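You operate a simulated robot arm through the tools that you are given. There is no shell and no other tool. Be economical: measure what you need, move in short steps, check, and stop when the job is done.

Carry out the task below with a simulated robot arm. There is one attempt and no reset: what you move stays moved.

## Task
Switch the bath off, dial back to 30, move the orange cup to the purple mat and close the lid.
Fine: switch OFF first; leave the other cups; leave the drain switch and the teal button. Set down upright: what you pick out.

It is judged by the outcome, as a careful person would: the job done as asked, and still so three seconds after it is handed in. It fails if anything else is knocked over, pushed out of place, dropped, spilled or broken. A push-on lid holds only when it is set on centred and level and pressed home; a screw cap is set on level and turned clockwise until tight.

## Robot
A 6-joint arm with a two-finger parallel gripper, fixed in place. Base frame: the origin is at the foot of the arm, x ahead of it, y to its left, z up; the work surface is at about z = 1.2. Units: cm, rad, N and s.
With the tool pointing down near the work surface it reaches from about 16 to 40 cm from the base axis. Its first joint turns from -1.152 to 1.152 rad. Payload 1.57 kg.
The TCP is the grasp point between the finger pads, 3 cm short of the fingertips. In the tool frame z runs along the fingers and y along their closing line. Largest opening 8 cm; finger width 1.7, thickness 1.2; the body of the gripper, 4 by 8.2 cm, starts 8 cm behind the TCP.
Orientation is told as [roll, pitch, yaw] about the base's x, y, z axes, in that order, counted from this pose: with the fingers straight down and closing along the base's y, the tool's x points along the base's -x, its y along +y and its z along -z.

## Interface
- The arm moves only by the tool nudge_tool. Its argument "rows" is a list that holds one entry, the list of rows, each a list of 7 numbers: the shift along the tool's x, y, z in units of 20 mm (1.0 is 20 mm), then the turn, a rotation vector about the tool's x, y, z in units of 5 degrees (1.0 is 5 degrees), then the closure, from 0 (fully open) to 1 (shut). In form: [[[dx, dy, dz, wx, wy, wz, hand], ...]]. A call has 1 to 12 rows; each row shifts and turns the commanded pose from where the row before left it, along the tool's axes as they then stand. A call with a number of a shift or a turn outside -1 to 1 is refused whole. Rows are played at 5 a second. More than 5 cm and 0.15 rad between two rows, or a gripper value outside its range, and nothing of the call is played. Where a pose cannot be reached the arm comes as near as it can. A force on the tool above 70 N (or 10 N above the force at the start of the call, whichever is more), or a blocked arm, ends the call early, and 0.2 s more pass. The fingers move at their own pace (about 15.3 cm/s each) and stop on an object; they squeeze with about 36 N. The grip force told is the motor's: it shows also when the fingers shut on nothing. Time passes only in rows, and 0.2 s behind the last, so rows that do not move let the fingers close. The reply holds the time, the measured pose of the TCP, the force on the tool along the base axes, the opening and the grip force, in the units named above and with some noise, with the torque about the TCP (base axes, N m) and any sound that the robot's microphone picked up.
- Cameras (640 x 400 px; columns grow to the right, rows downward): "scene" is fixed at [5.41, -33.49, 41.6]; the picture's right is [0.76, -0.65, 0.00], its down [-0.42, -0.50, -0.76] and it looks along [0.49, 0.58, -0.65] (base axes); focal length 214 px, centre (320, 200). "wrist" rides on the gripper at [7.2, -0.7, -12.2] in the tool frame; the picture's right is [0.09, 1.00, 0.00], its down [-0.84, 0.08, -0.54] and it looks along [-0.54, 0.05, 0.84] (tool axes); focal length 238 px, centre (320, 200). There is no depth. A picture from a camera that has moved, and an enlarged one, comes with that camera's place and axes in the base frame and with its lens.
- capture(camera): a new picture of that camera. It takes no simulated time.
- close_up(camera, box): a new picture of the part [left, top, right, bottom] of that camera's present view, enlarged. It takes no simulated time.
- sign_off(): hands the job in; it is judged then, once.

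Go step by step. Nothing tells you positions but the pictures and the camera data: compare them with the known pose of the tool, close in by small moves and look again before you grip or let go. The budget is 120 turns and 64 pictures, counting those below and the enlarged ones. Unless the task says otherwise, let go and move clear before handing in, and close with one line.

The tools are called after "Request:" as name(argument=value, ...) on one line, values as JSON. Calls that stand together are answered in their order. nudge_tool: Moves the arm, as the interface text tells. Its arguments: {"type":"object","properties":{"rows":{"type":"array","items":{"type":"array","items":{"type":"array","items":{"type":"number"}}}}},"required":["rows"]} The other tools are called the same way: capture (camera) takes a picture; close_up (camera, box) takes an enlarged picture of a part of a camera's view; sign_off () hands the job in.

At the start:

```text
time_s: 0.0
ee_pos: [22.49, 3.82, 26.2]
tool_rot: [0.001, -0.001, -0.001]
ft_force: [-0.1, 1.3, -0.8]
wrist_torque: [-0.05, 0.0, 0.04]
grip_width: 7.97
grip_force: 0.0
```

scene: 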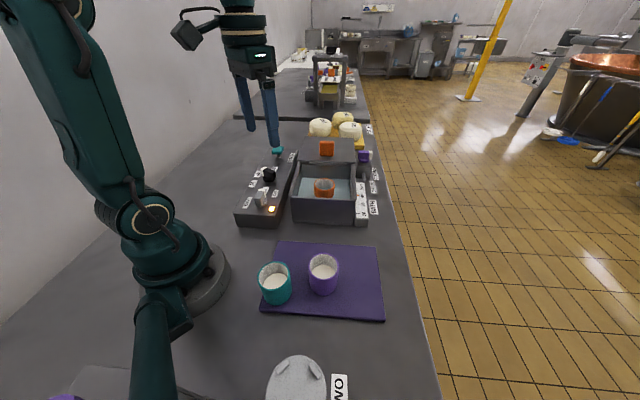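
wrist: 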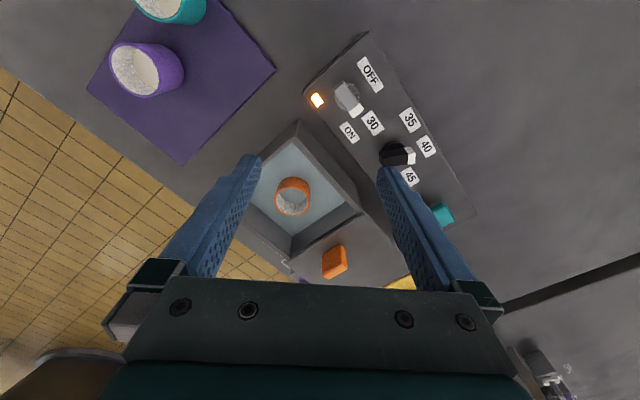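

I see the bath with the orange cup, a control panel with switch and dial, the purple mat with two cups, and a grey lid at the bottom. I'll look closer first.

Request:
close_up(camera="scene", box=[220, 100, 400, 240])

Request:
close_up(camera="wrist", box=[240, 30, 500, 290])

Request:
close_up(camera="scene", box=[220, 230, 440, 400])

```text
2.86 times, centred on (310, 170) of scene
camera zoom: at [5.41, -33.49, 41.6], right [0.76, -0.65, 0.0], down [-0.42, -0.5, -0.76], along [0.49, 0.58, -0.65], focal length 613 px, centre (349, 286)
```

zoom: 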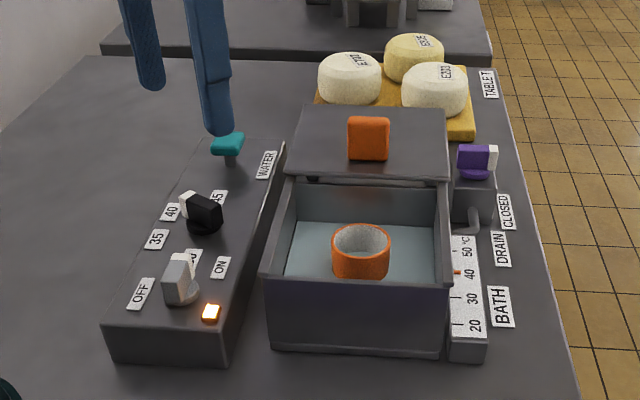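

```text
1.54 times, centred on (370, 160) of wrist
camera zoom: at [15.47, 3.13, 38.48], right [-0.09, 1.0, 0.0], down [0.84, 0.08, 0.54], along [0.54, 0.05, -0.84], focal length 367 px, centre (243, 262)
```

zoom: 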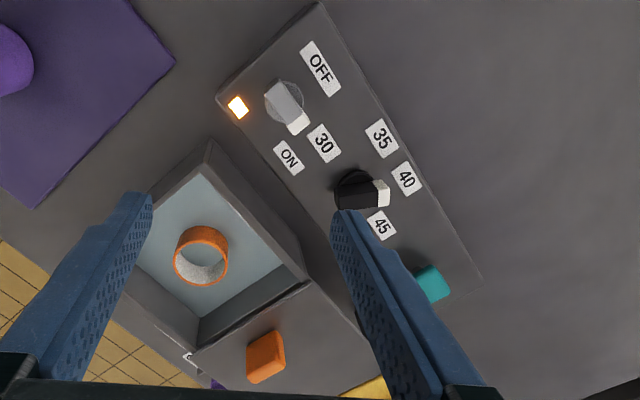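

```text
2.35 times, centred on (330, 315) of scene
camera zoom: at [5.41, -33.49, 41.6], right [0.76, -0.65, 0.0], down [-0.42, -0.5, -0.76], along [0.49, 0.58, -0.65], focal length 505 px, centre (296, -71)
```

zoom: 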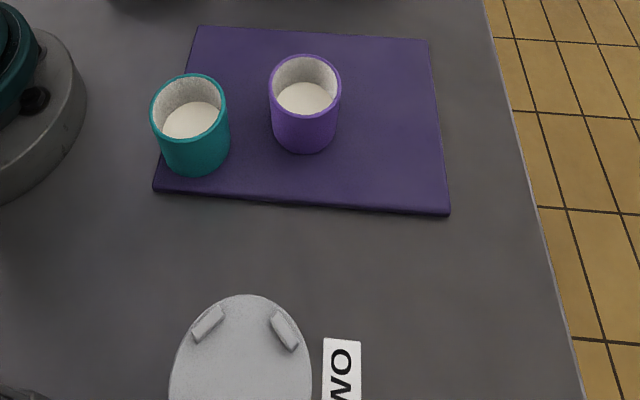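

The switch and dial look like rotary bar knobs on a panel around (20–28, 7–15), z≈5. I'll lower the wrist camera toward the panel to see their directions.

Request:
nudge_tool(rows=[[[0.5, 0.6, 0.8, 0, 0, 0, 0], [0.5, 0.6, 0.8, 0, 0, 0, 0], [0.5, 0.6, 0.8, 0, 0, 0, 0], [0.5, 0.6, 0.8, 0, 0, 0, 0], [0.5, 0.6, 0.8, 0, 0, 0, 0], [0, 0, 0, 0, 0, 0, 0]]])

Request:
capture(camera="wrist")

```text
time_s: 1.4
ee_pos: [17.62, 9.89, 17.95]
tool_rot: [0.001, -0.002, 0.001]
ft_force: [0.5, 0.1, 0.1]
wrist_torque: [0.01, 0.0, 0.03]
grip_width: 8.01
grip_force: 0.2
```

```text
58 pictures are left
camera wrist: at [10.48, 9.2, 30.42], right [-0.09, 1.0, 0.0], down [0.84, 0.08, 0.54], along [0.54, 0.05, -0.84], focal length 238 px, centre (320, 200)
```

wrist: 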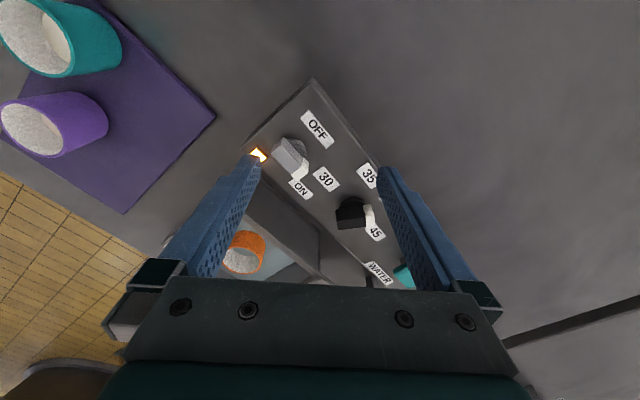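

Request:
close_up(camera="wrist", box=[240, 80, 420, 280])

Request:
close_up(camera="scene", box=[225, 140, 305, 235])

```text
2.00 times, centred on (330, 180) of wrist
camera zoom: at [10.48, 9.2, 30.42], right [-0.09, 1.0, 0.0], down [0.84, 0.08, 0.54], along [0.54, 0.05, -0.84], focal length 477 px, centre (300, 240)
```

zoom: 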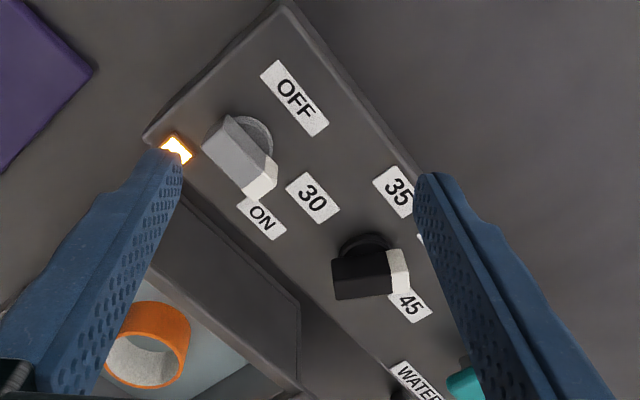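

```text
4.21 times, centred on (265, 188) of scene
camera zoom: at [5.41, -33.49, 41.6], right [0.76, -0.65, 0.0], down [-0.42, -0.5, -0.76], along [0.49, 0.58, -0.65], focal length 903 px, centre (552, 253)
```

zoom: 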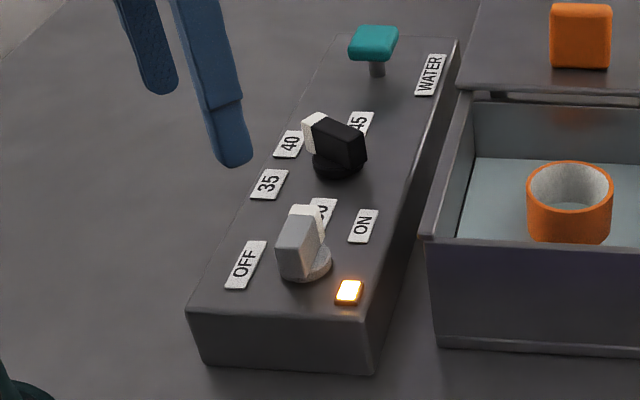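

Both knobs are tall bars with white pointers: the switch at about (20.1, 7.1) points along ~43° (ON), and the dial at about (27.2, 14.9) points along ~107° (40), with 30 at ~225°. I'll place the gripper over the switch and line it up with the bar.

Request:
nudge_tool(rows=[[[-0.6, -0.7, 0.5, 0, 0, 0, 0.3], [-0.6, -0.7, 0.5, 0, 0, 0, 0.3], [0, 0, 0, 0, 0, -1, 0.3], [0, 0, 0, 0, 0, -1, 0.3], [0, 0, 0, 0, 0, -1, 0.3], [0, 0, 0, 0, 0, -1, 0.3], [0, 0, 0, 0, 0, -1, 0.3], [0, 0, 0, 0, 0, -1, 0.3], [0, 0, 0, 0, 0, -1, 0.3], [0, 0, 0, 0, 0, -1, 0.3], [0, 0, 0, 0, 0, -0.6, 0.3]]])

Request:
capture(camera="wrist")

Request:
close_up(camera="scene", box=[225, 140, 305, 235])

```text
time_s: 3.8
ee_pos: [20.0, 6.96, 16.18]
tool_rot: [0.001, -0.002, 0.752]
ft_force: [0.1, -0.2, -0.3]
wrist_torque: [-0.02, -0.01, -0.05]
grip_width: 5.59
grip_force: 0.1
```

```text
55 pictures are left
camera wrist: at [15.28, 1.63, 28.46], right [-0.75, 0.66, 0.0], down [0.56, 0.63, 0.54], along [0.36, 0.41, -0.84], focal length 238 px, centre (320, 200)
```

wrist: 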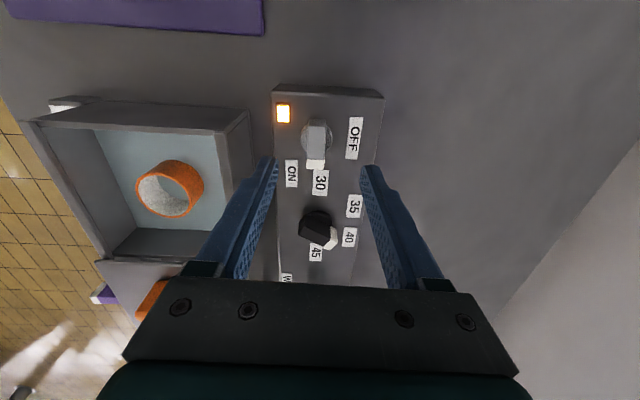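

```text
4.21 times, centred on (265, 188) of scene
camera zoom: at [5.41, -33.49, 41.6], right [0.76, -0.65, 0.0], down [-0.42, -0.5, -0.76], along [0.49, 0.58, -0.65], focal length 903 px, centre (552, 253)
```

zoom: 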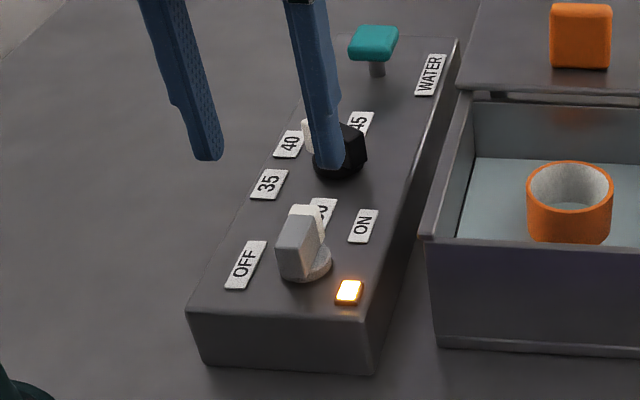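

The tool is over the switch and lined up with its bar. I'll lower it around the bar.

Request:
nudge_tool(rows=[[[-0.1, 0, 0.8, 0, 0, 0, 0.3], [-0.1, 0, 0.8, 0, 0, -0.3, 0.3], [0, 0, 0.7, 0, 0, 0, 0.3], [0, 0, 0.7, 0, 0, 0, 0.3], [0, 0, 0, 0, 0, 0, 0.3]]])

Request:
close_up(camera="wrist", box=[200, 40, 440, 290])

Request:
close_up(camera="scene", box=[225, 140, 305, 235])

```text
time_s: 5.0
ee_pos: [20.33, 7.32, 10.14]
tool_rot: [0.001, -0.002, 0.778]
ft_force: [-0.6, 0.1, -0.5]
wrist_torque: [-0.02, -0.01, -0.02]
grip_width: 5.59
grip_force: 0.1
```

```text
1.60 times, centred on (320, 165) of wrist
camera zoom: at [15.76, 1.78, 22.46], right [-0.76, 0.65, 0.0], down [0.54, 0.64, 0.54], along [0.35, 0.41, -0.84], focal length 381 px, centre (320, 256)
```

zoom: 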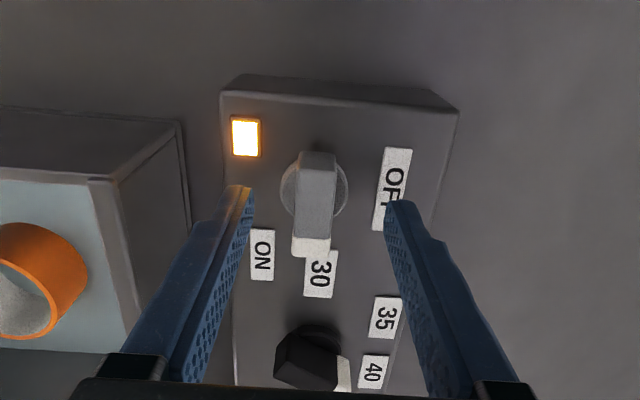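

```text
4.21 times, centred on (265, 188) of scene
camera zoom: at [5.41, -33.49, 41.6], right [0.76, -0.65, 0.0], down [-0.42, -0.5, -0.76], along [0.49, 0.58, -0.65], focal length 903 px, centre (552, 253)
```

zoom: 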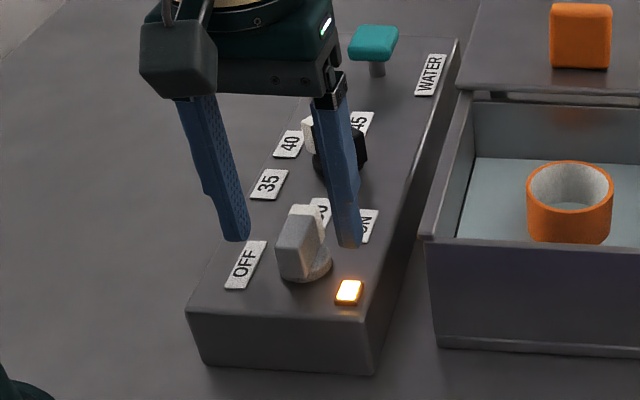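

The bar sits between the fingers and slightly off-centre. I'll correct by a few mm and close.

Request:
nudge_tool(rows=[[[0.1, -0.15, 0.15, 0, 0, 0, 0.3], [0, 0, 0, 0, 0, 0, 0.6], [0, 0, 0, 0, 0, 0, 1], [0, 0, 0, 0, 0, 0, 1], [0, 0, 0, 0, 0, 0, 1]]])

Request:
close_up(camera="wrist", box=[200, 40, 440, 290])

```text
time_s: 6.2
ee_pos: [20.41, 6.98, 9.84]
tool_rot: [0.0, 0.0, 0.776]
ft_force: [-4.7, 4.0, -1.0]
wrist_torque: [0.25, -0.04, 0.39]
grip_width: 1.56
grip_force: 31.4
```

```text
1.60 times, centred on (320, 165) of wrist
camera zoom: at [15.8, 1.41, 22.19], right [-0.76, 0.65, 0.0], down [0.54, 0.64, 0.54], along [0.35, 0.41, -0.84], focal length 381 px, centre (320, 256)
```

zoom: 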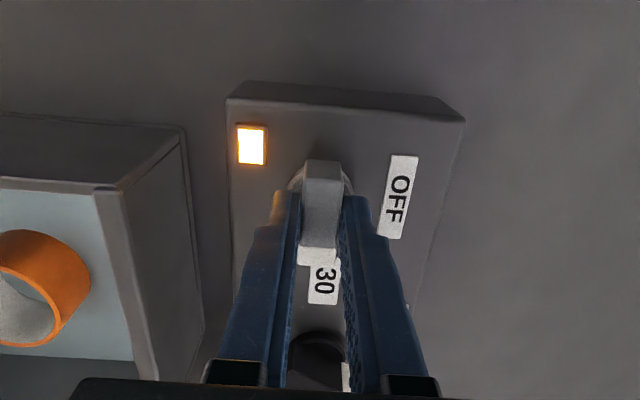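

The switch is gripped at 1.56 cm. Now I'll turn it counter-clockwise toward OFF.

Request:
nudge_tool(rows=[[[0, 0.06, 0, 0, 0, -1, 1], [0, 0, 0, 0, 0, -1, 1], [0, 0, 0, 0, 0, -1, 1], [0, 0, 0, 0, 0, -1, 1], [0, 0, 0, 0, 0, -1, 1], [0, 0, 0, 0, 0, -1, 1], [0, 0, 0, 0, 0, -1, 1], [0, 0, 0, 0, 0, -1, 1], [0, 0, 0, 0, 0, -1, 1]]])

Request:
close_up(camera="scene", box=[225, 140, 305, 235])

```text
time_s: 8.2
ee_pos: [20.41, 7.0, 9.86]
tool_rot: [-0.009, 0.001, 1.569]
ft_force: [33.0, -21.8, -16.7]
wrist_torque: [-0.39, -0.32, -0.07]
grip_width: 1.6
grip_force: 32.2
```

```text
4.21 times, centred on (265, 188) of scene
camera zoom: at [5.42, -33.49, 41.6], right [0.76, -0.65, 0.0], down [-0.42, -0.5, -0.76], along [0.49, 0.58, -0.65], focal length 903 px, centre (552, 253)
```

zoom: 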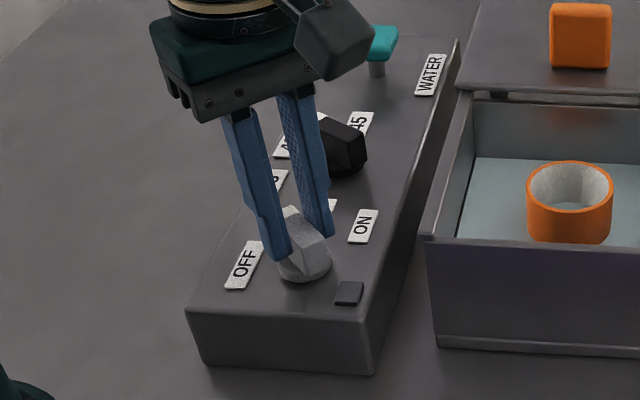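

The light went off, but the pointer isn't at OFF yet. I'll ease the sideways load and keep turning.

Request:
nudge_tool(rows=[[[0.06, -0.1, -0.02, 0, 0, 0, 1], [0, 0, 0, 0, 0, -1, 1], [0, 0, 0, 0, 0, -1, 1], [0, 0, 0, 0, 0, -1, 1], [0, 0, 0, 0, 0, -1, 1]]])

```text
time_s: 9.4
ee_pos: [20.53, 7.01, 10.01]
tool_rot: [-0.003, -0.002, 1.912]
ft_force: [11.0, 4.8, 6.2]
wrist_torque: [-0.02, -0.12, -0.01]
grip_width: 1.57
grip_force: 31.7
```

Request:
nudge_tool(rows=[[[0, 0, 0, 0, 0, -1, 1], [0, 0, 0, 0, 0, -1, 1], [0, 0, 0, 0, 0, -1, 1], [0, 0, 0, 0, 0, -1, 1]]])

Request:
close_up(camera="scene", box=[225, 140, 305, 235])

Request:
capture(camera="wrist")

```text
time_s: 10.4
ee_pos: [20.56, 6.91, 9.97]
tool_rot: [-0.006, -0.001, 2.261]
ft_force: [8.9, 12.7, 13.5]
wrist_torque: [0.56, 0.26, 0.02]
grip_width: 1.6
grip_force: 31.6
```

```text
4.21 times, centred on (265, 188) of scene
camera zoom: at [5.41, -33.49, 41.6], right [0.76, -0.65, 0.0], down [-0.42, -0.5, -0.76], along [0.49, 0.58, -0.65], focal length 903 px, centre (552, 253)
```

zoom: 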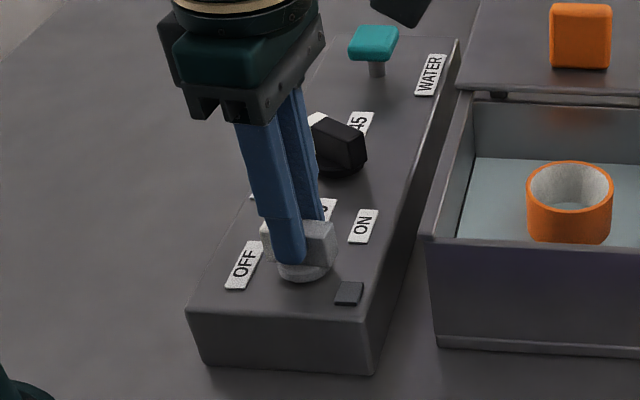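

```text
48 pictures are left
camera wrist: at [25.68, 1.82, 22.27], right [-0.71, -0.71, 0.0], down [-0.59, 0.59, 0.54], along [-0.38, 0.39, -0.84], focal length 238 px, centre (320, 200)
```

wrist: 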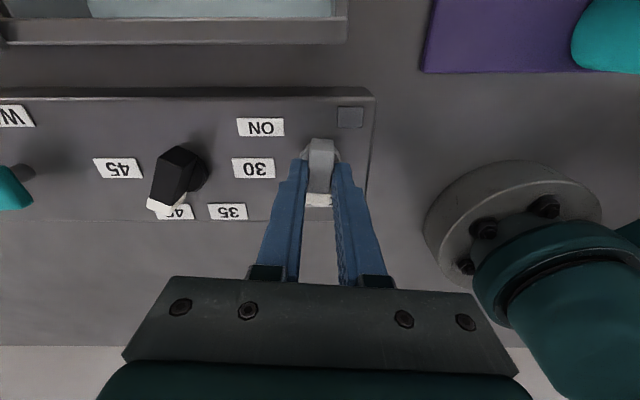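

The pointer is nearly at OFF, square to the panel's long axis. One more small turn, then I'll release and go up to look.

Request:
nudge_tool(rows=[[[0, 0, 0, 0, 0, -0.9, 1], [0, 0, 0, 0, 0, 0, 1], [0, 0, 0, 0, 0, 0, 0.5], [0, 0, 0, 0, 0, 0, 0.4], [0, 0, 0, 0, 0, 0, 0.4], [0, 0, -1, 0, 0, 0, 0.4], [0, 0, -1, 0, 0, 0, 0.4], [0, 0, -1, 0, 0, 0, 0.4]]])

Request:
close_up(camera="scene", box=[225, 140, 305, 235])

Request:
close_up(camera="wrist", box=[80, 60, 400, 260])

```text
time_s: 12.2
ee_pos: [20.47, 6.8, 15.91]
tool_rot: [-0.001, -0.001, 2.338]
ft_force: [-0.2, -0.8, 0.5]
wrist_torque: [0.01, 0.04, 0.02]
grip_width: 4.8
grip_force: 0.0
```

```text
4.21 times, centred on (265, 188) of scene
camera zoom: at [5.41, -33.49, 41.6], right [0.76, -0.65, 0.0], down [-0.42, -0.5, -0.76], along [0.49, 0.58, -0.65], focal length 903 px, centre (552, 253)
```

zoom: 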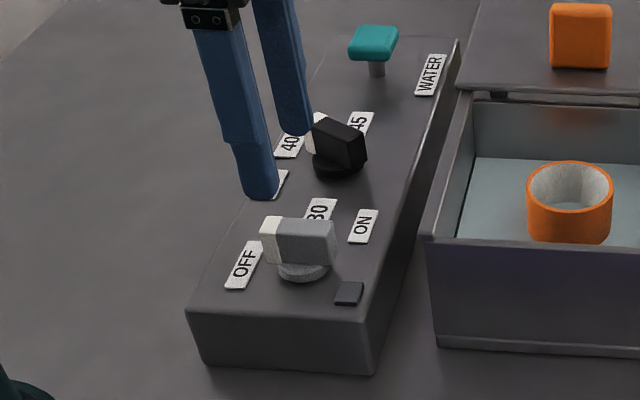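

```text
2.00 times, centred on (240, 160) of wrist
camera zoom: at [26.06, 2.18, 28.26], right [-0.65, -0.76, 0.0], down [-0.64, 0.55, 0.54], along [-0.41, 0.35, -0.84], focal length 477 px, centre (480, 280)
```

zoom: 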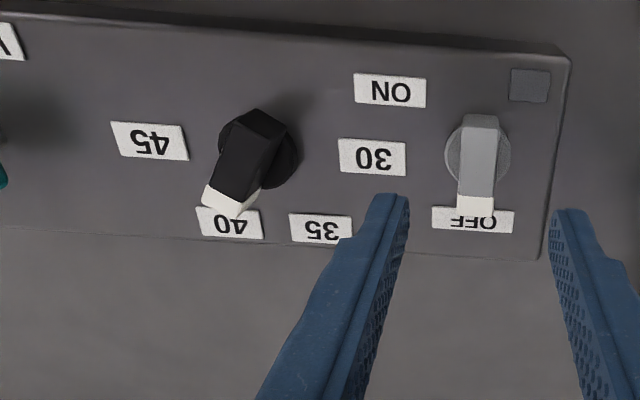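

The switch is OFF and its light is out. Next is the dial, pointing at 40; 30 lies opposite 45, at ~225°. I'll move over it and unwind the wrist to yaw −75° so there is room for the 120° turn.

Request:
nudge_tool(rows=[[[-0.077, -0.863, 0, 0, 0, 0, 0.3], [-0.077, -0.863, 0, 0, 0, 0, 0.3], [-0.077, -0.863, 0, 0, 0, 0, 0.3], [-0.077, -0.863, 0, 0, 0, 0, 0.3], [-0.077, -0.863, 0, 0, 0, 0, 0.3], [-0.077, -0.863, 0, 0, 0, 0, 0.3], [0, 0, 0, 0, 0, 1, 0.3], [0, 0, 0, 0, 0, 1, 0.3], [0, 0, 0, 0, 0, 1, 0.3], [0, 0, 0, 0, 0, 1, 0.3], [0, 0, 0, 0, 0, 1, 0.3], [0, 0, 0, 0, 0, 1, 0.3]]])

Request:
nudge_tool(rows=[[[0, 0, 0, 0, 0, 1, 0.3], [0, 0, 0, 0, 0, 1, 0.3], [0, 0, 0, 0, 0, 1, 0.3], [0, 0, 0, 0, 0, 1, 0.3], [0, 0, 0, 0, 0, 1, 0.3], [0, 0, 0, 0, 0, 1, 0.3], [0, 0, 0, 0, 0, 1, 0.3], [0, 0, 0, 0, 0, 1, 0.3], [0, 0, 0, 0, 0, 1, 0.3], [0, 0, 0, 0, 0, 1, 0.3], [0, 0, 0, 0, 0, 1, 0.3], [0, 0, 0, 0, 0, 1, 0.3]]])

Request:
nudge_tool(rows=[[[0, 0, 0, 0, 0, 1, 0.3], [0, 0, 0, 0, 0, 1, 0.3], [0, 0, 0, 0, 0, 1, 0.3], [0, 0, 0, 0, 0, 1, 0.3], [0, 0, 0, 0, 0, 1, 0.3], [0, 0, 0, 0, 0, 1, 0.3], [0, 0, 0, 0, 0, 1, 0.3], [0, 0, 0, 0, 0, 1, 0.3], [0, 0, 0, 0, 0, 1, 0.3], [0, 0, 0, 0, 0, 1, 0.3], [0, 0, 0, 0, 0, 1, 0.3], [0, 0, 0, 0, 0, 1, 0.3]]])

Request:
nudge_tool(rows=[[[0, 0, 0, 0, 0, 1, 0.3], [0, 0, 0, 0, 0, 1, 0.3], [0, 0, 0, 0, 0, 1, 0.3], [0, 0, 0, 0, 0, 1, 0.3], [0, 0, 0, 0, 0, 1, 0.3], [0, 0, 0, 0, 0, 1, 0.3], [0, 0, 0, 0, 0, 1, 0.3], [0, 0, 0, 0, 0, 1, 0.3], [0, 0, 0, 0, 0, 1, 0.3], [0, 0, 0, 0, 0, 1, 0.3], [0, 0, 0, 0, 0, 1, 0.3], [0, 0, 0, 0, 0, 1, 0.3]]])

Request:
capture(camera="wrist")

```text
time_s: 14.8
ee_pos: [27.53, 14.66, 15.93]
tool_rot: [0.0, 0.001, 1.811]
ft_force: [0.3, -0.4, -0.4]
wrist_torque: [0.02, 0.03, -0.04]
grip_width: 5.63
grip_force: 0.1
```

```text
time_s: 17.4
ee_pos: [27.34, 14.74, 15.94]
tool_rot: [0.001, -0.002, 0.766]
ft_force: [0.1, 0.9, 0.4]
wrist_torque: [0.01, 0.02, 0.0]
grip_width: 5.61
grip_force: 0.1
```

```text
time_s: 20.0
ee_pos: [27.38, 14.78, 16.05]
tool_rot: [0.003, -0.001, -0.28]
ft_force: [-0.3, 0.4, 0.2]
wrist_torque: [-0.02, 0.01, -0.06]
grip_width: 5.59
grip_force: 0.0
```

```text
time_s: 22.6
ee_pos: [27.33, 14.86, 16.02]
tool_rot: [0.002, 0.0, -1.328]
ft_force: [0.0, -1.5, -0.1]
wrist_torque: [-0.03, -0.03, -0.03]
grip_width: 5.63
grip_force: 0.0
```

```text
45 pictures are left
camera wrist: at [25.01, 21.58, 28.25], right [0.94, 0.33, 0.0], down [0.27, -0.79, 0.54], along [0.18, -0.51, -0.84], focal length 238 px, centre (320, 200)
```

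wrist: 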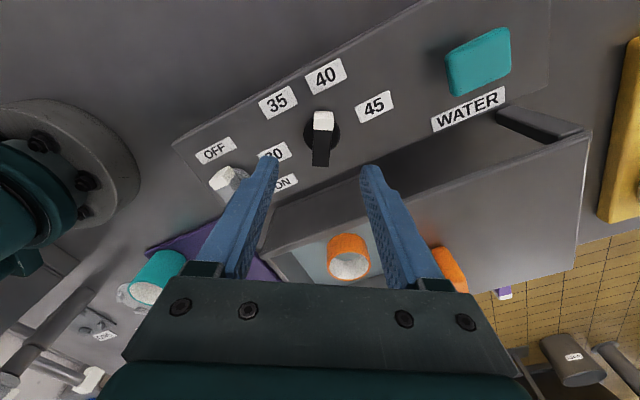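

I'm over the dial, which is about in line with the fingers. I'll go down around the bar.

Request:
nudge_tool(rows=[[[0, 0, 0.75, 0, 0, -0.5, 0.3], [0, 0, 0.75, 0, 0, 0, 0.3], [0, 0, 0.75, 0, 0, 0, 0.3], [0, 0, 0.75, 0, 0, 0, 0.3], [0, 0, 0, 0, 0, 0, 0.3]]])

Request:
close_up(camera="wrist", box=[200, 40, 440, 290])

```text
time_s: 23.8
ee_pos: [27.29, 14.8, 9.97]
tool_rot: [0.003, 0.0, -1.282]
ft_force: [0.3, 0.2, 0.3]
wrist_torque: [0.01, 0.03, -0.03]
grip_width: 5.62
grip_force: 0.0
```

```text
1.60 times, centred on (320, 165) of wrist
camera zoom: at [24.7, 21.5, 22.18], right [0.93, 0.37, 0.0], down [0.31, -0.78, 0.54], along [0.2, -0.5, -0.84], focal length 381 px, centre (320, 256)
```

zoom: 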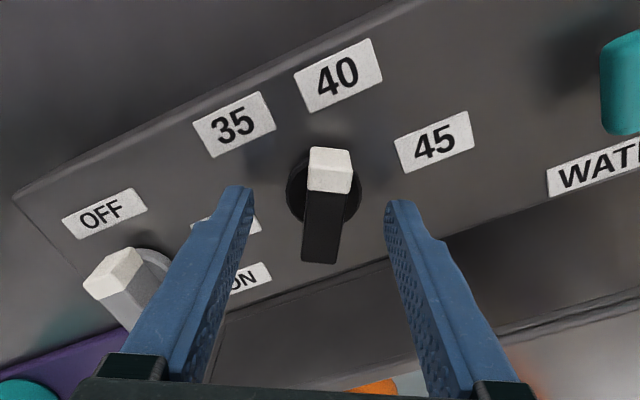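

Request:
nudge_tool(rows=[[[0.1, 0, 0.05, 0, 0, 0.4, 0.3], [0, 0, 0, 0, 0, 0, 0.6], [0, 0, 0, 0, 0, 0, 1], [0, 0, 0, 0, 0, 0, 1], [0, 0, 0, 0, 0, 0, 1]]])

```text
time_s: 25.0
ee_pos: [27.46, 15.05, 9.9]
tool_rot: [0.007, 0.002, -1.319]
ft_force: [21.8, 5.0, -11.6]
wrist_torque: [-0.71, -0.25, 0.01]
grip_width: 1.6
grip_force: 31.2
```

The dial is gripped. I'll ease the side load and turn counter-clockwise in stages.

Request:
nudge_tool(rows=[[[0, 0.08, -0.02, 0, 0, 0, 1], [0, 0, 0, 0, 0, -1, 1], [0, 0, 0, 0, 0, -1, 1], [0, 0, 0, 0, 0, -1, 1], [0, 0, 0, 0, 0, -1, 1], [0, 0, 0, 0, 0, -1, 1], [0, 0, 0, 0, 0, -1, 1]]])

```text
time_s: 26.6
ee_pos: [27.4, 15.04, 9.87]
tool_rot: [0.001, 0.003, -0.794]
ft_force: [4.7, 13.8, -28.2]
wrist_torque: [0.35, 0.03, 0.01]
grip_width: 1.6
grip_force: 31.3
```

Request:
nudge_tool(rows=[[[0.02, 0.03, 0.06, 0, 0, -1, 1], [0, 0, 0, 0, 0, -1, 1], [0, 0, 0, 0, 0, -1, 1], [0, 0, 0, 0, 0, -1, 1], [0, 0, 0, 0, 0, -1, 1], [0, 0, 0, 0, 0, -1, 1], [0, 0, 0, 0, 0, -1, 1], [0, 0, 0, 0, 0, -1, 1]]])

Request:
close_up(camera="scene", box=[225, 140, 305, 235])

```text
time_s: 28.4
ee_pos: [27.44, 14.93, 9.88]
tool_rot: [-0.001, 0.002, -0.097]
ft_force: [-18.7, -3.1, 20.8]
wrist_torque: [0.07, 0.66, 0.0]
grip_width: 1.58
grip_force: 31.4
```

```text
4.21 times, centred on (265, 188) of scene
camera zoom: at [5.41, -33.5, 41.6], right [0.76, -0.65, 0.0], down [-0.42, -0.5, -0.76], along [0.49, 0.58, -0.65], focal length 903 px, centre (552, 253)
```

zoom: 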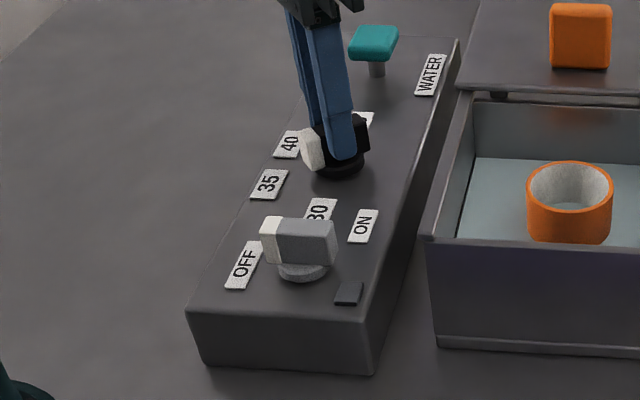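

Request:
nudge_tool(rows=[[[0.04, 0, -0.03, 0, 0, -1, 1], [0, 0, 0, 0, 0, -1, 1], [0, 0, 0, 0, 0, -1, 1], [0, 0, 0, 0, 0, -1, 1], [0, 0, 0, 0, 0, -1, 1], [0, 0, 0, 0, 0, -1, 1], [0, 0, 0, 0, 0, -1, 1], [0, 0, 0, 0, 0, -1, 1], [0, 0, 0, 0, 0, -1, 1], [0, 0, 0, 0, 0, -1, 1]]])

Request:
close_up(camera="wrist", box=[200, 20, 440, 290])

```text
time_s: 30.6
ee_pos: [27.32, 14.88, 9.8]
tool_rot: [-0.002, 0.003, 0.781]
ft_force: [14.4, -22.1, -25.9]
wrist_torque: [-0.08, -0.24, 0.03]
grip_width: 1.58
grip_force: 30.7
```

```text
1.48 times, centred on (320, 155) of wrist
camera zoom: at [22.82, 9.49, 22.14], right [-0.77, 0.64, 0.0], down [0.54, 0.65, 0.54], along [0.35, 0.41, -0.84], focal length 353 px, centre (320, 267)
```

zoom: 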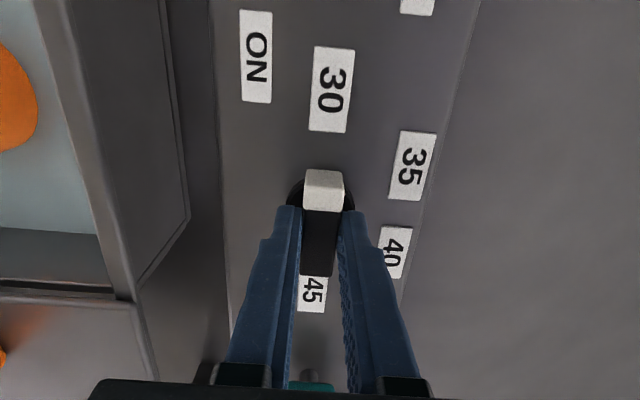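

The pointer is at 30. I'll release and rise to check it.

Request:
nudge_tool(rows=[[[0, 0, 0, 0, 0, 0, 0.6], [0, 0, 0, 0, 0, 0, 0.4], [0, 0, 0, 0, 0, 0, 0.4], [0, 0, -1, 0, 0, 0, 0.4], [0, 0, -1, 0, 0, 0, 0.4], [0, 0, -1, 0, 0, 0, 0.4], [0, 0, -1, 0, 0, 0, 0.2], [0, 0, -1, 0, 0, 0, 0]]])

Request:
capture(camera="wrist")

Request:
close_up(camera="scene", box=[225, 120, 385, 240])

```text
time_s: 32.4
ee_pos: [27.38, 15.2, 19.88]
tool_rot: [0.0, -0.005, 0.776]
ft_force: [-0.4, -0.3, 0.6]
wrist_torque: [-0.03, -0.01, -0.01]
grip_width: 8.01
grip_force: 0.1
```

```text
41 pictures are left
camera wrist: at [22.74, 9.58, 32.13], right [-0.76, 0.65, 0.0], down [0.54, 0.64, 0.54], along [0.35, 0.41, -0.84], focal length 238 px, centre (320, 200)
```

wrist: 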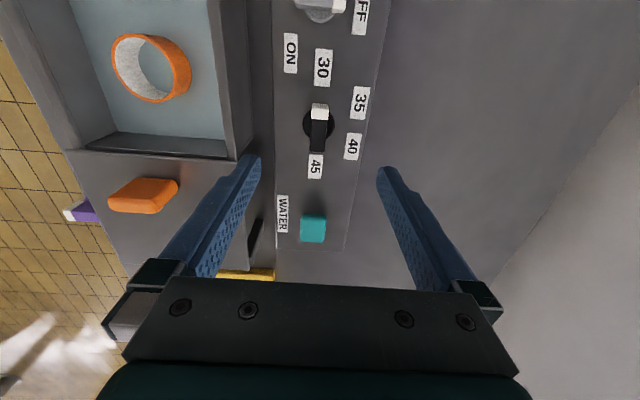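

```text
3.33 times, centred on (305, 180) of scene
camera zoom: at [5.41, -33.49, 41.6], right [0.76, -0.65, 0.0], down [-0.42, -0.5, -0.76], along [0.49, 0.58, -0.65], focal length 715 px, centre (370, 267)
```

zoom: 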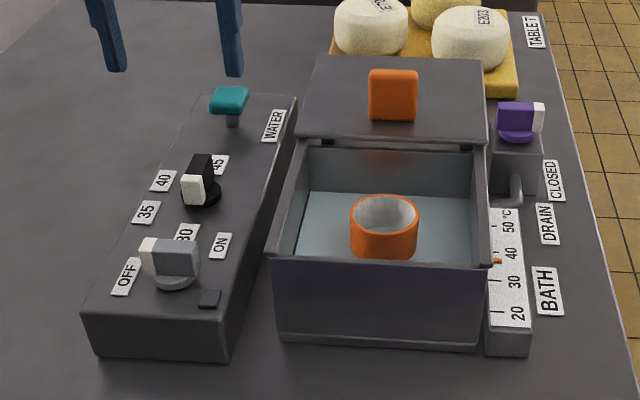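

The dial reads 30. The orange cup is at about (35.7, 0.6) with its rim at z≈8, below the bath rim at about 9.9. I'll move above it with the fingers open.

Request:
nudge_tool(rows=[[[0.239, -0.9, 0, 0, 0, 0, 0], [0.239, -0.9, 0, 0, 0, 0, 0], [0.239, -0.9, 0, 0, 0, 0, 0], [0.239, -0.9, 0, 0, 0, 0, 0], [0.239, -0.9, 0, 0, 0, 0, 0], [0.239, -0.9, 0, 0, 0, 0, 0], [0.239, -0.9, 0, 0, 0, 0, 0], [0.239, -0.9, 0, 0, 0, 0, 0], [0.239, -0.9, 0, 0, 0, 0, 0], [0, 0, 0, 0, 0, 0, 0]]])

Request:
capture(camera="wrist")

Request:
close_up(camera="scene", box=[265, 120, 385, 240])

```text
time_s: 34.6
ee_pos: [35.58, 0.61, 19.74]
tool_rot: [0.001, 0.0, 0.775]
ft_force: [-0.5, 0.2, -0.8]
wrist_torque: [0.02, 0.01, 0.02]
grip_width: 8.0
grip_force: 0.1
```

```text
39 pictures are left
camera wrist: at [31.02, -5.03, 32.06], right [-0.76, 0.65, 0.0], down [0.54, 0.64, 0.54], along [0.35, 0.41, -0.84], focal length 238 px, centre (320, 200)
```

wrist: 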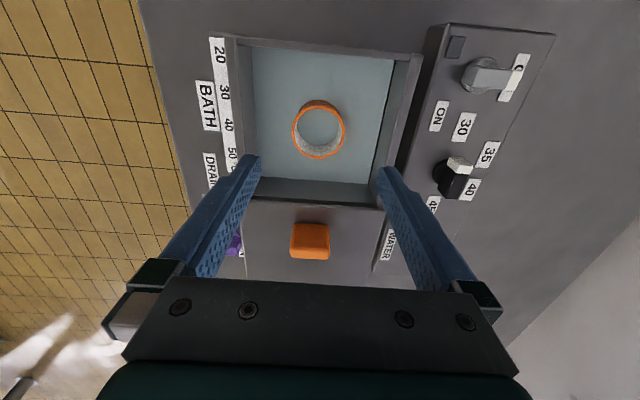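

```text
3.33 times, centred on (325, 180) of scene
camera zoom: at [5.41, -33.49, 41.6], right [0.76, -0.65, 0.0], down [-0.42, -0.5, -0.76], along [0.49, 0.58, -0.65], focal length 715 px, centre (303, 267)
```

zoom: 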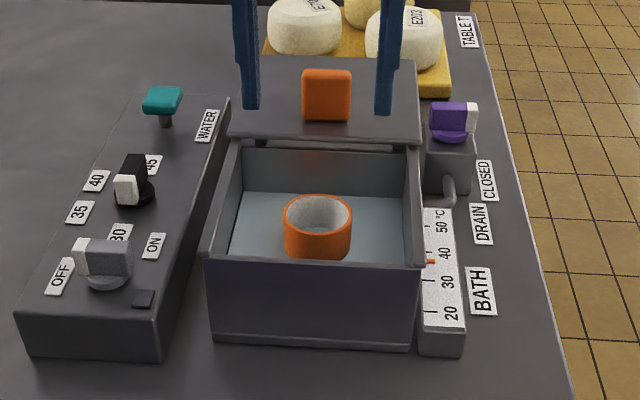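

The cup is centred under the fingers. I'll lower until the fingertips are just about at the rim, then check.

Request:
nudge_tool(rows=[[[0, 0, 0.9, 0, 0, 0, 0], [0, 0, 0.9, 0, 0, 0, 0], [0, 0, 0.9, 0, 0, 0, 0], [0, 0, 0.9, 0, 0, 0, 0], [0, 0, 0.6, 0, 0, 0, 0], [0, 0, 0, 0, 0, 0, 0]]])

Request:
close_up(camera="wrist", box=[180, 20, 460, 290])

Request:
close_up(camera="scene", box=[265, 120, 385, 240])

```text
time_s: 36.0
ee_pos: [35.63, 0.39, 11.36]
tool_rot: [0.0, -0.002, 0.778]
ft_force: [0.3, 0.6, -0.3]
wrist_torque: [0.01, 0.0, 0.0]
grip_width: 8.01
grip_force: 0.0
```

```text
1.48 times, centred on (320, 155) of wrist
camera zoom: at [31.06, -5.07, 23.68], right [-0.76, 0.65, 0.0], down [0.54, 0.64, 0.54], along [0.35, 0.41, -0.84], focal length 353 px, centre (320, 267)
```

zoom: 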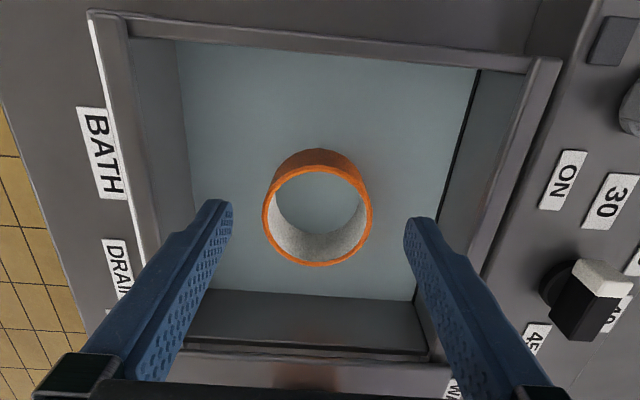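

```text
3.33 times, centred on (325, 180) of scene
camera zoom: at [5.41, -33.49, 41.6], right [0.76, -0.65, 0.0], down [-0.42, -0.5, -0.76], along [0.49, 0.58, -0.65], focal length 715 px, centre (303, 267)
```

zoom: 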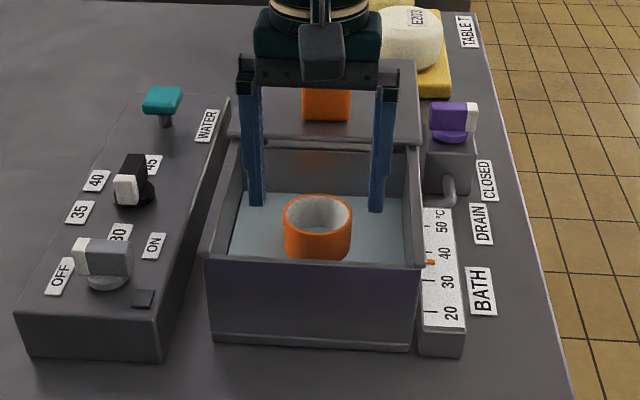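

The cup is well centred between the fingers. I'll lower the rest of the way and grip.

Request:
nudge_tool(rows=[[[-0.05, 0, 0.7, 0, 0, 0, 0], [0, 0, 0.7, 0, 0, 0, 0], [0, 0, 0.7, 0, 0, 0, 0], [0, 0, 0, 0, 0, 0, 0], [0, 0, 0, 0, 0, 0, 0.25], [0, 0, 0, 0, 0, 0, 0.4], [0, 0, 0, 0, 0, 0, 1], [0, 0, 0, 0, 0, 0, 1]]])

Request:
close_up(camera="scene", box=[265, 120, 385, 240])

```text
time_s: 37.8
ee_pos: [35.79, 0.58, 7.14]
tool_rot: [0.0, -0.003, 0.778]
ft_force: [0.4, -0.9, 0.6]
wrist_torque: [-0.01, 0.02, -0.04]
grip_width: 5.47
grip_force: 35.8
```

```text
3.33 times, centred on (325, 180) of scene
camera zoom: at [5.41, -33.49, 41.6], right [0.76, -0.65, 0.0], down [-0.42, -0.5, -0.76], along [0.49, 0.58, -0.65], focal length 715 px, centre (303, 267)
```

zoom: 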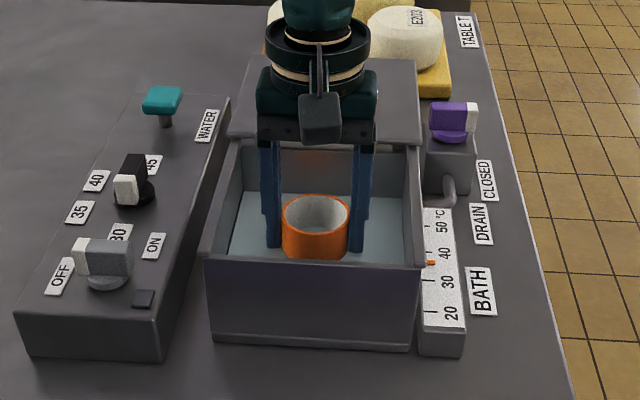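

The cup is held. I'll lift it slowly, straight up.

Request:
nudge_tool(rows=[[[0, 0, -0.2, 0, 0, 0, 1], [0, 0, -0.4, 0, 0, 0, 1], [0, 0, -0.6, 0, 0, 0, 1], [0, 0, -0.6, 0, 0, 0, 1], [0, 0, -0.6, 0, 0, 0, 1], [0, 0, -0.6, 0, 0, 0, 1], [0, 0, -0.6, 0, 0, 0, 1], [0, 0, -0.6, 0, 0, 0, 1], [0, 0, -0.6, 0, 0, 0, 1], [0, 0, -0.6, 0, 0, 0, 1], [0, 0, -0.4, 0, 0, 0, 1], [0, 0, -0.2, 0, 0, 0, 1]]])

Request:
capture(camera="scene")

```text
time_s: 40.4
ee_pos: [35.71, 0.56, 19.18]
tool_rot: [0.001, -0.002, 0.777]
ft_force: [0.1, 0.1, -2.0]
wrist_torque: [-0.02, 0.03, -0.03]
grip_width: 5.46
grip_force: 36.4
```

```text
34 pictures are left
```

scene: 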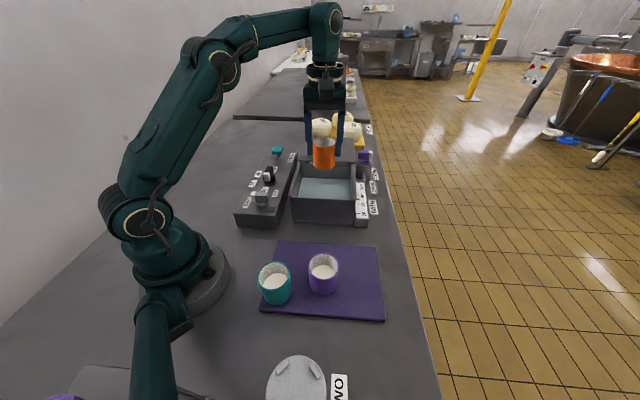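

The cup is clear of the bath. I'll carry it smoothly toward the free right-hand part of the mat, around (27.6, −17.7).

Request:
nudge_tool(rows=[[[0.2, -0.08, 0, 0, 0, 0, 1], [0.4, -0.155, 0, 0, 0, 0, 1], [0.45, -0.174, 0, 0, 0, 0, 1], [0.45, -0.174, 0, 0, 0, 0, 1], [0.45, -0.174, 0, 0, 0, 0, 1], [0.45, -0.174, 0, 0, 0, 0, 1], [0.45, -0.174, 0, 0, 0, 0, 1], [0.45, -0.174, 0, 0, 0, 0, 1], [0.45, -0.174, 0, 0, 0, 0, 1], [0.45, -0.174, 0, 0, 0, 0, 1], [0.45, -0.174, 0, 0, 0, 0, 1], [0.4, -0.155, 0, 0, 0, 0, 1]]])

Request:
nudge_tool(rows=[[[0.4, -0.155, 0, 0, 0, 0, 1], [0.45, -0.174, 0, 0, 0, 0, 1], [0.45, -0.174, 0, 0, 0, 0, 1], [0.45, -0.174, 0, 0, 0, 0, 1], [0.45, -0.174, 0, 0, 0, 0, 1], [0.45, -0.174, 0, 0, 0, 0, 1], [0.45, -0.174, 0, 0, 0, 0, 1], [0.45, -0.174, 0, 0, 0, 0, 1], [0.45, -0.174, 0, 0, 0, 0, 1], [0.2, -0.08, 0, 0, 0, 0, 1], [0.1, -0.04, 0, 0, 0, 0, 1]]])

Request:
capture(camera="scene")

Request:
capture(camera="wrist")

```text
time_s: 43.0
ee_pos: [31.23, -9.21, 19.16]
tool_rot: [0.001, -0.003, 0.778]
ft_force: [0.1, 0.2, -0.5]
wrist_torque: [0.01, 0.01, -0.01]
grip_width: 5.42
grip_force: 35.9
```

```text
time_s: 45.4
ee_pos: [27.46, -17.71, 19.19]
tool_rot: [-0.002, -0.002, 0.776]
ft_force: [0.3, 0.3, -0.9]
wrist_torque: [0.06, -0.02, -0.02]
grip_width: 5.45
grip_force: 36.0
```

```text
33 pictures are left
```

scene: 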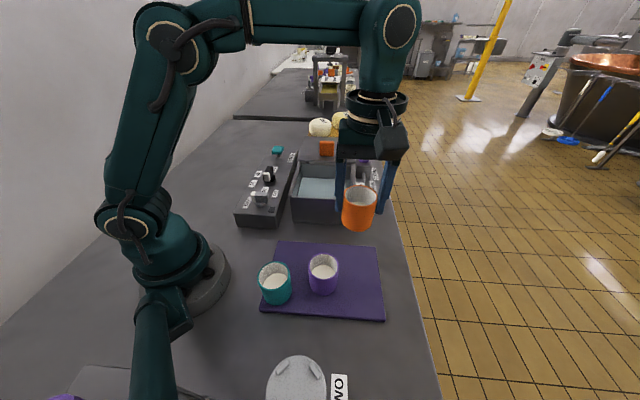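

```text
32 pictures are left
camera wrist: at [22.84, -23.27, 31.53], right [-0.76, 0.65, 0.0], down [0.54, 0.64, 0.54], along [0.35, 0.41, -0.84], focal length 238 px, centre (320, 200)
```

wrist: 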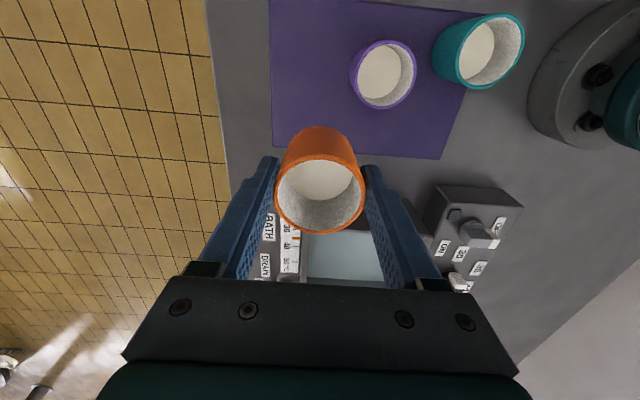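

The cup is over the free part of the mat. I'll shift slightly inward and lower to about 1 cm above it.

Request:
nudge_tool(rows=[[[0.15, -0.1, 0.2, 0, 0, 0, 1], [0.15, -0.1, 0.45, 0, 0, 0, 1], [0, 0, 0.55, 0, 0, 0, 1], [0, 0, 0.55, 0, 0, 0, 1], [0, 0, 0.55, 0, 0, 0, 1], [0, 0, 0.55, 0, 0, 0, 1], [0, 0, 0.55, 0, 0, 0, 1], [0, 0, 0.55, 0, 0, 0, 1], [0, 0, 0.55, 0, 0, 0, 1], [0, 0, 0.55, 0, 0, 0, 1], [0, 0, 0.4, 0, 0, 0, 1], [0, 0, 0.2, 0, 0, 0, 1]]])

Request:
close_up(camera="scene", box=[240, 180, 420, 330])

Request:
capture(camera="wrist")

```text
time_s: 48.0
ee_pos: [27.38, -18.41, 7.92]
tool_rot: [-0.001, -0.002, 0.776]
ft_force: [0.4, -0.2, -0.1]
wrist_torque: [0.01, -0.01, 0.01]
grip_width: 5.43
grip_force: 36.1
```

```text
2.67 times, centred on (330, 255) of scene
camera zoom: at [5.41, -33.49, 41.6], right [0.76, -0.65, 0.0], down [-0.42, -0.5, -0.76], along [0.49, 0.58, -0.65], focal length 572 px, centre (293, 53)
```

zoom: 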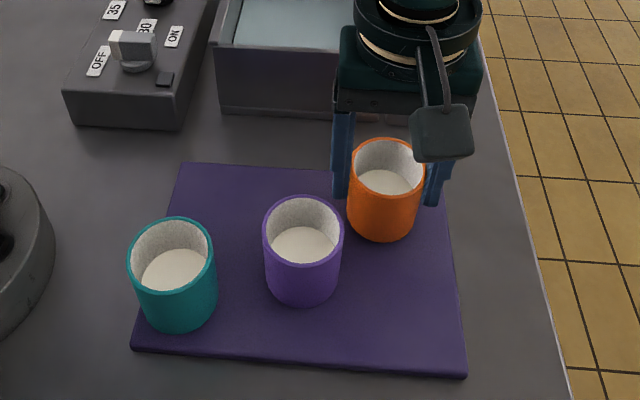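

```text
30 pictures are left
camera wrist: at [22.72, -23.95, 20.19], right [-0.76, 0.65, 0.0], down [0.54, 0.64, 0.54], along [0.35, 0.41, -0.84], focal length 238 px, centre (320, 200)
```

wrist: 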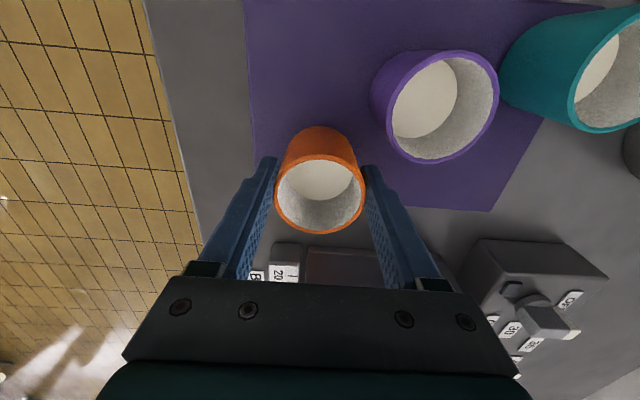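

Position is good. I'll lower gently to contact.

Request:
nudge_tool(rows=[[[0, 0, 0.15, 0, 0, 0, 1], [0, 0, 0.1, 0, 0, 0, 1], [0, 0, 0.1, 0, 0, 0, 1], [0, 0, 0.1, 0, 0, 0, 1], [0, 0, 0.1, 0, 0, 0, 1], [0, 0, 0, 0, 0, 0, 1]]])

```text
time_s: 49.4
ee_pos: [27.32, -18.57, 7.07]
tool_rot: [-0.005, 0.001, 0.777]
ft_force: [-12.0, 9.1, 59.6]
wrist_torque: [0.67, 0.35, 0.05]
grip_width: 5.46
grip_force: 36.4
```

The cup has touched down and is pressed a bit hard. I'll back off about a millimetre.

Request:
nudge_tool(rows=[[[0, 0, -0.04, 0, 0, 0, 1], [0, 0, -0.02, 0, 0, 0, 1]]])

```text
time_s: 50.0
ee_pos: [27.29, -18.56, 6.99]
tool_rot: [-0.004, -0.004, 0.777]
ft_force: [-2.3, 3.8, 36.8]
wrist_torque: [0.27, 0.02, 0.06]
grip_width: 5.45
grip_force: 35.9
```

Request:
nudge_tool(rows=[[[0, 0, -0.04, 0, 0, 0, 1], [0, 0, -0.03, 0, 0, 0, 1]]])

```text
time_s: 50.6
ee_pos: [27.35, -18.5, 6.96]
tool_rot: [-0.001, -0.002, 0.777]
ft_force: [4.7, -2.2, 12.4]
wrist_torque: [-0.1, -0.35, -0.04]
grip_width: 5.45
grip_force: 36.2
```

The load is light now, so I'll release with a limited opening and check that the cup stands.

Request:
nudge_tool(rows=[[[0, 0, -0.02, 0, 0, 0, 1], [0, 0, 0, 0, 0, 0, 0.28], [0, 0, 0, 0, 0, 0, 0.2], [0, 0, 0, 0, 0, 0, 0.15], [0, 0, 0, 0, 0, 0, 0.15]]])

Request:
close_up(camera="scene", box=[240, 180, 420, 330])

Request:
capture(camera="wrist")

```text
time_s: 51.8
ee_pos: [27.25, -18.38, 7.09]
tool_rot: [0.0, 0.0, 0.776]
ft_force: [0.4, -0.7, 1.3]
wrist_torque: [0.0, -0.01, 0.01]
grip_width: 6.78
grip_force: 0.1
```

```text
2.67 times, centred on (330, 255) of scene
camera zoom: at [5.41, -33.49, 41.6], right [0.76, -0.65, 0.0], down [-0.42, -0.5, -0.76], along [0.49, 0.58, -0.65], focal length 572 px, centre (293, 53)
```

zoom: 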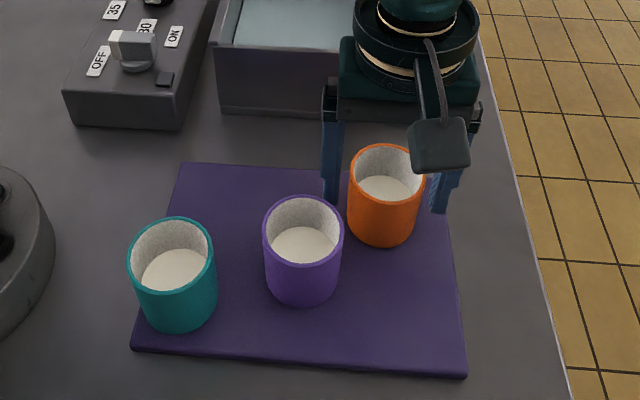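

```text
28 pictures are left
camera wrist: at [22.7, -23.98, 19.38], right [-0.76, 0.65, 0.0], down [0.54, 0.64, 0.54], along [0.35, 0.41, -0.84], focal length 238 px, centre (320, 200)
```

wrist: 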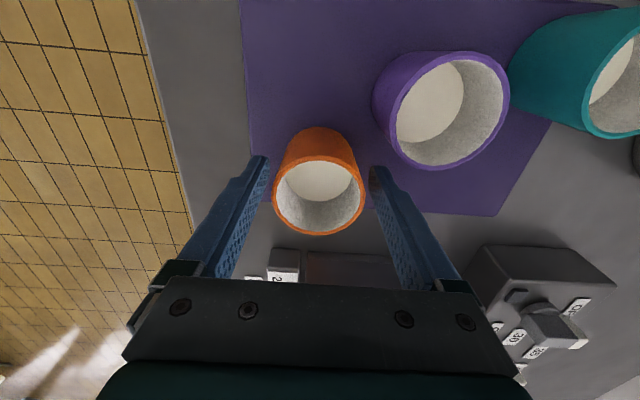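

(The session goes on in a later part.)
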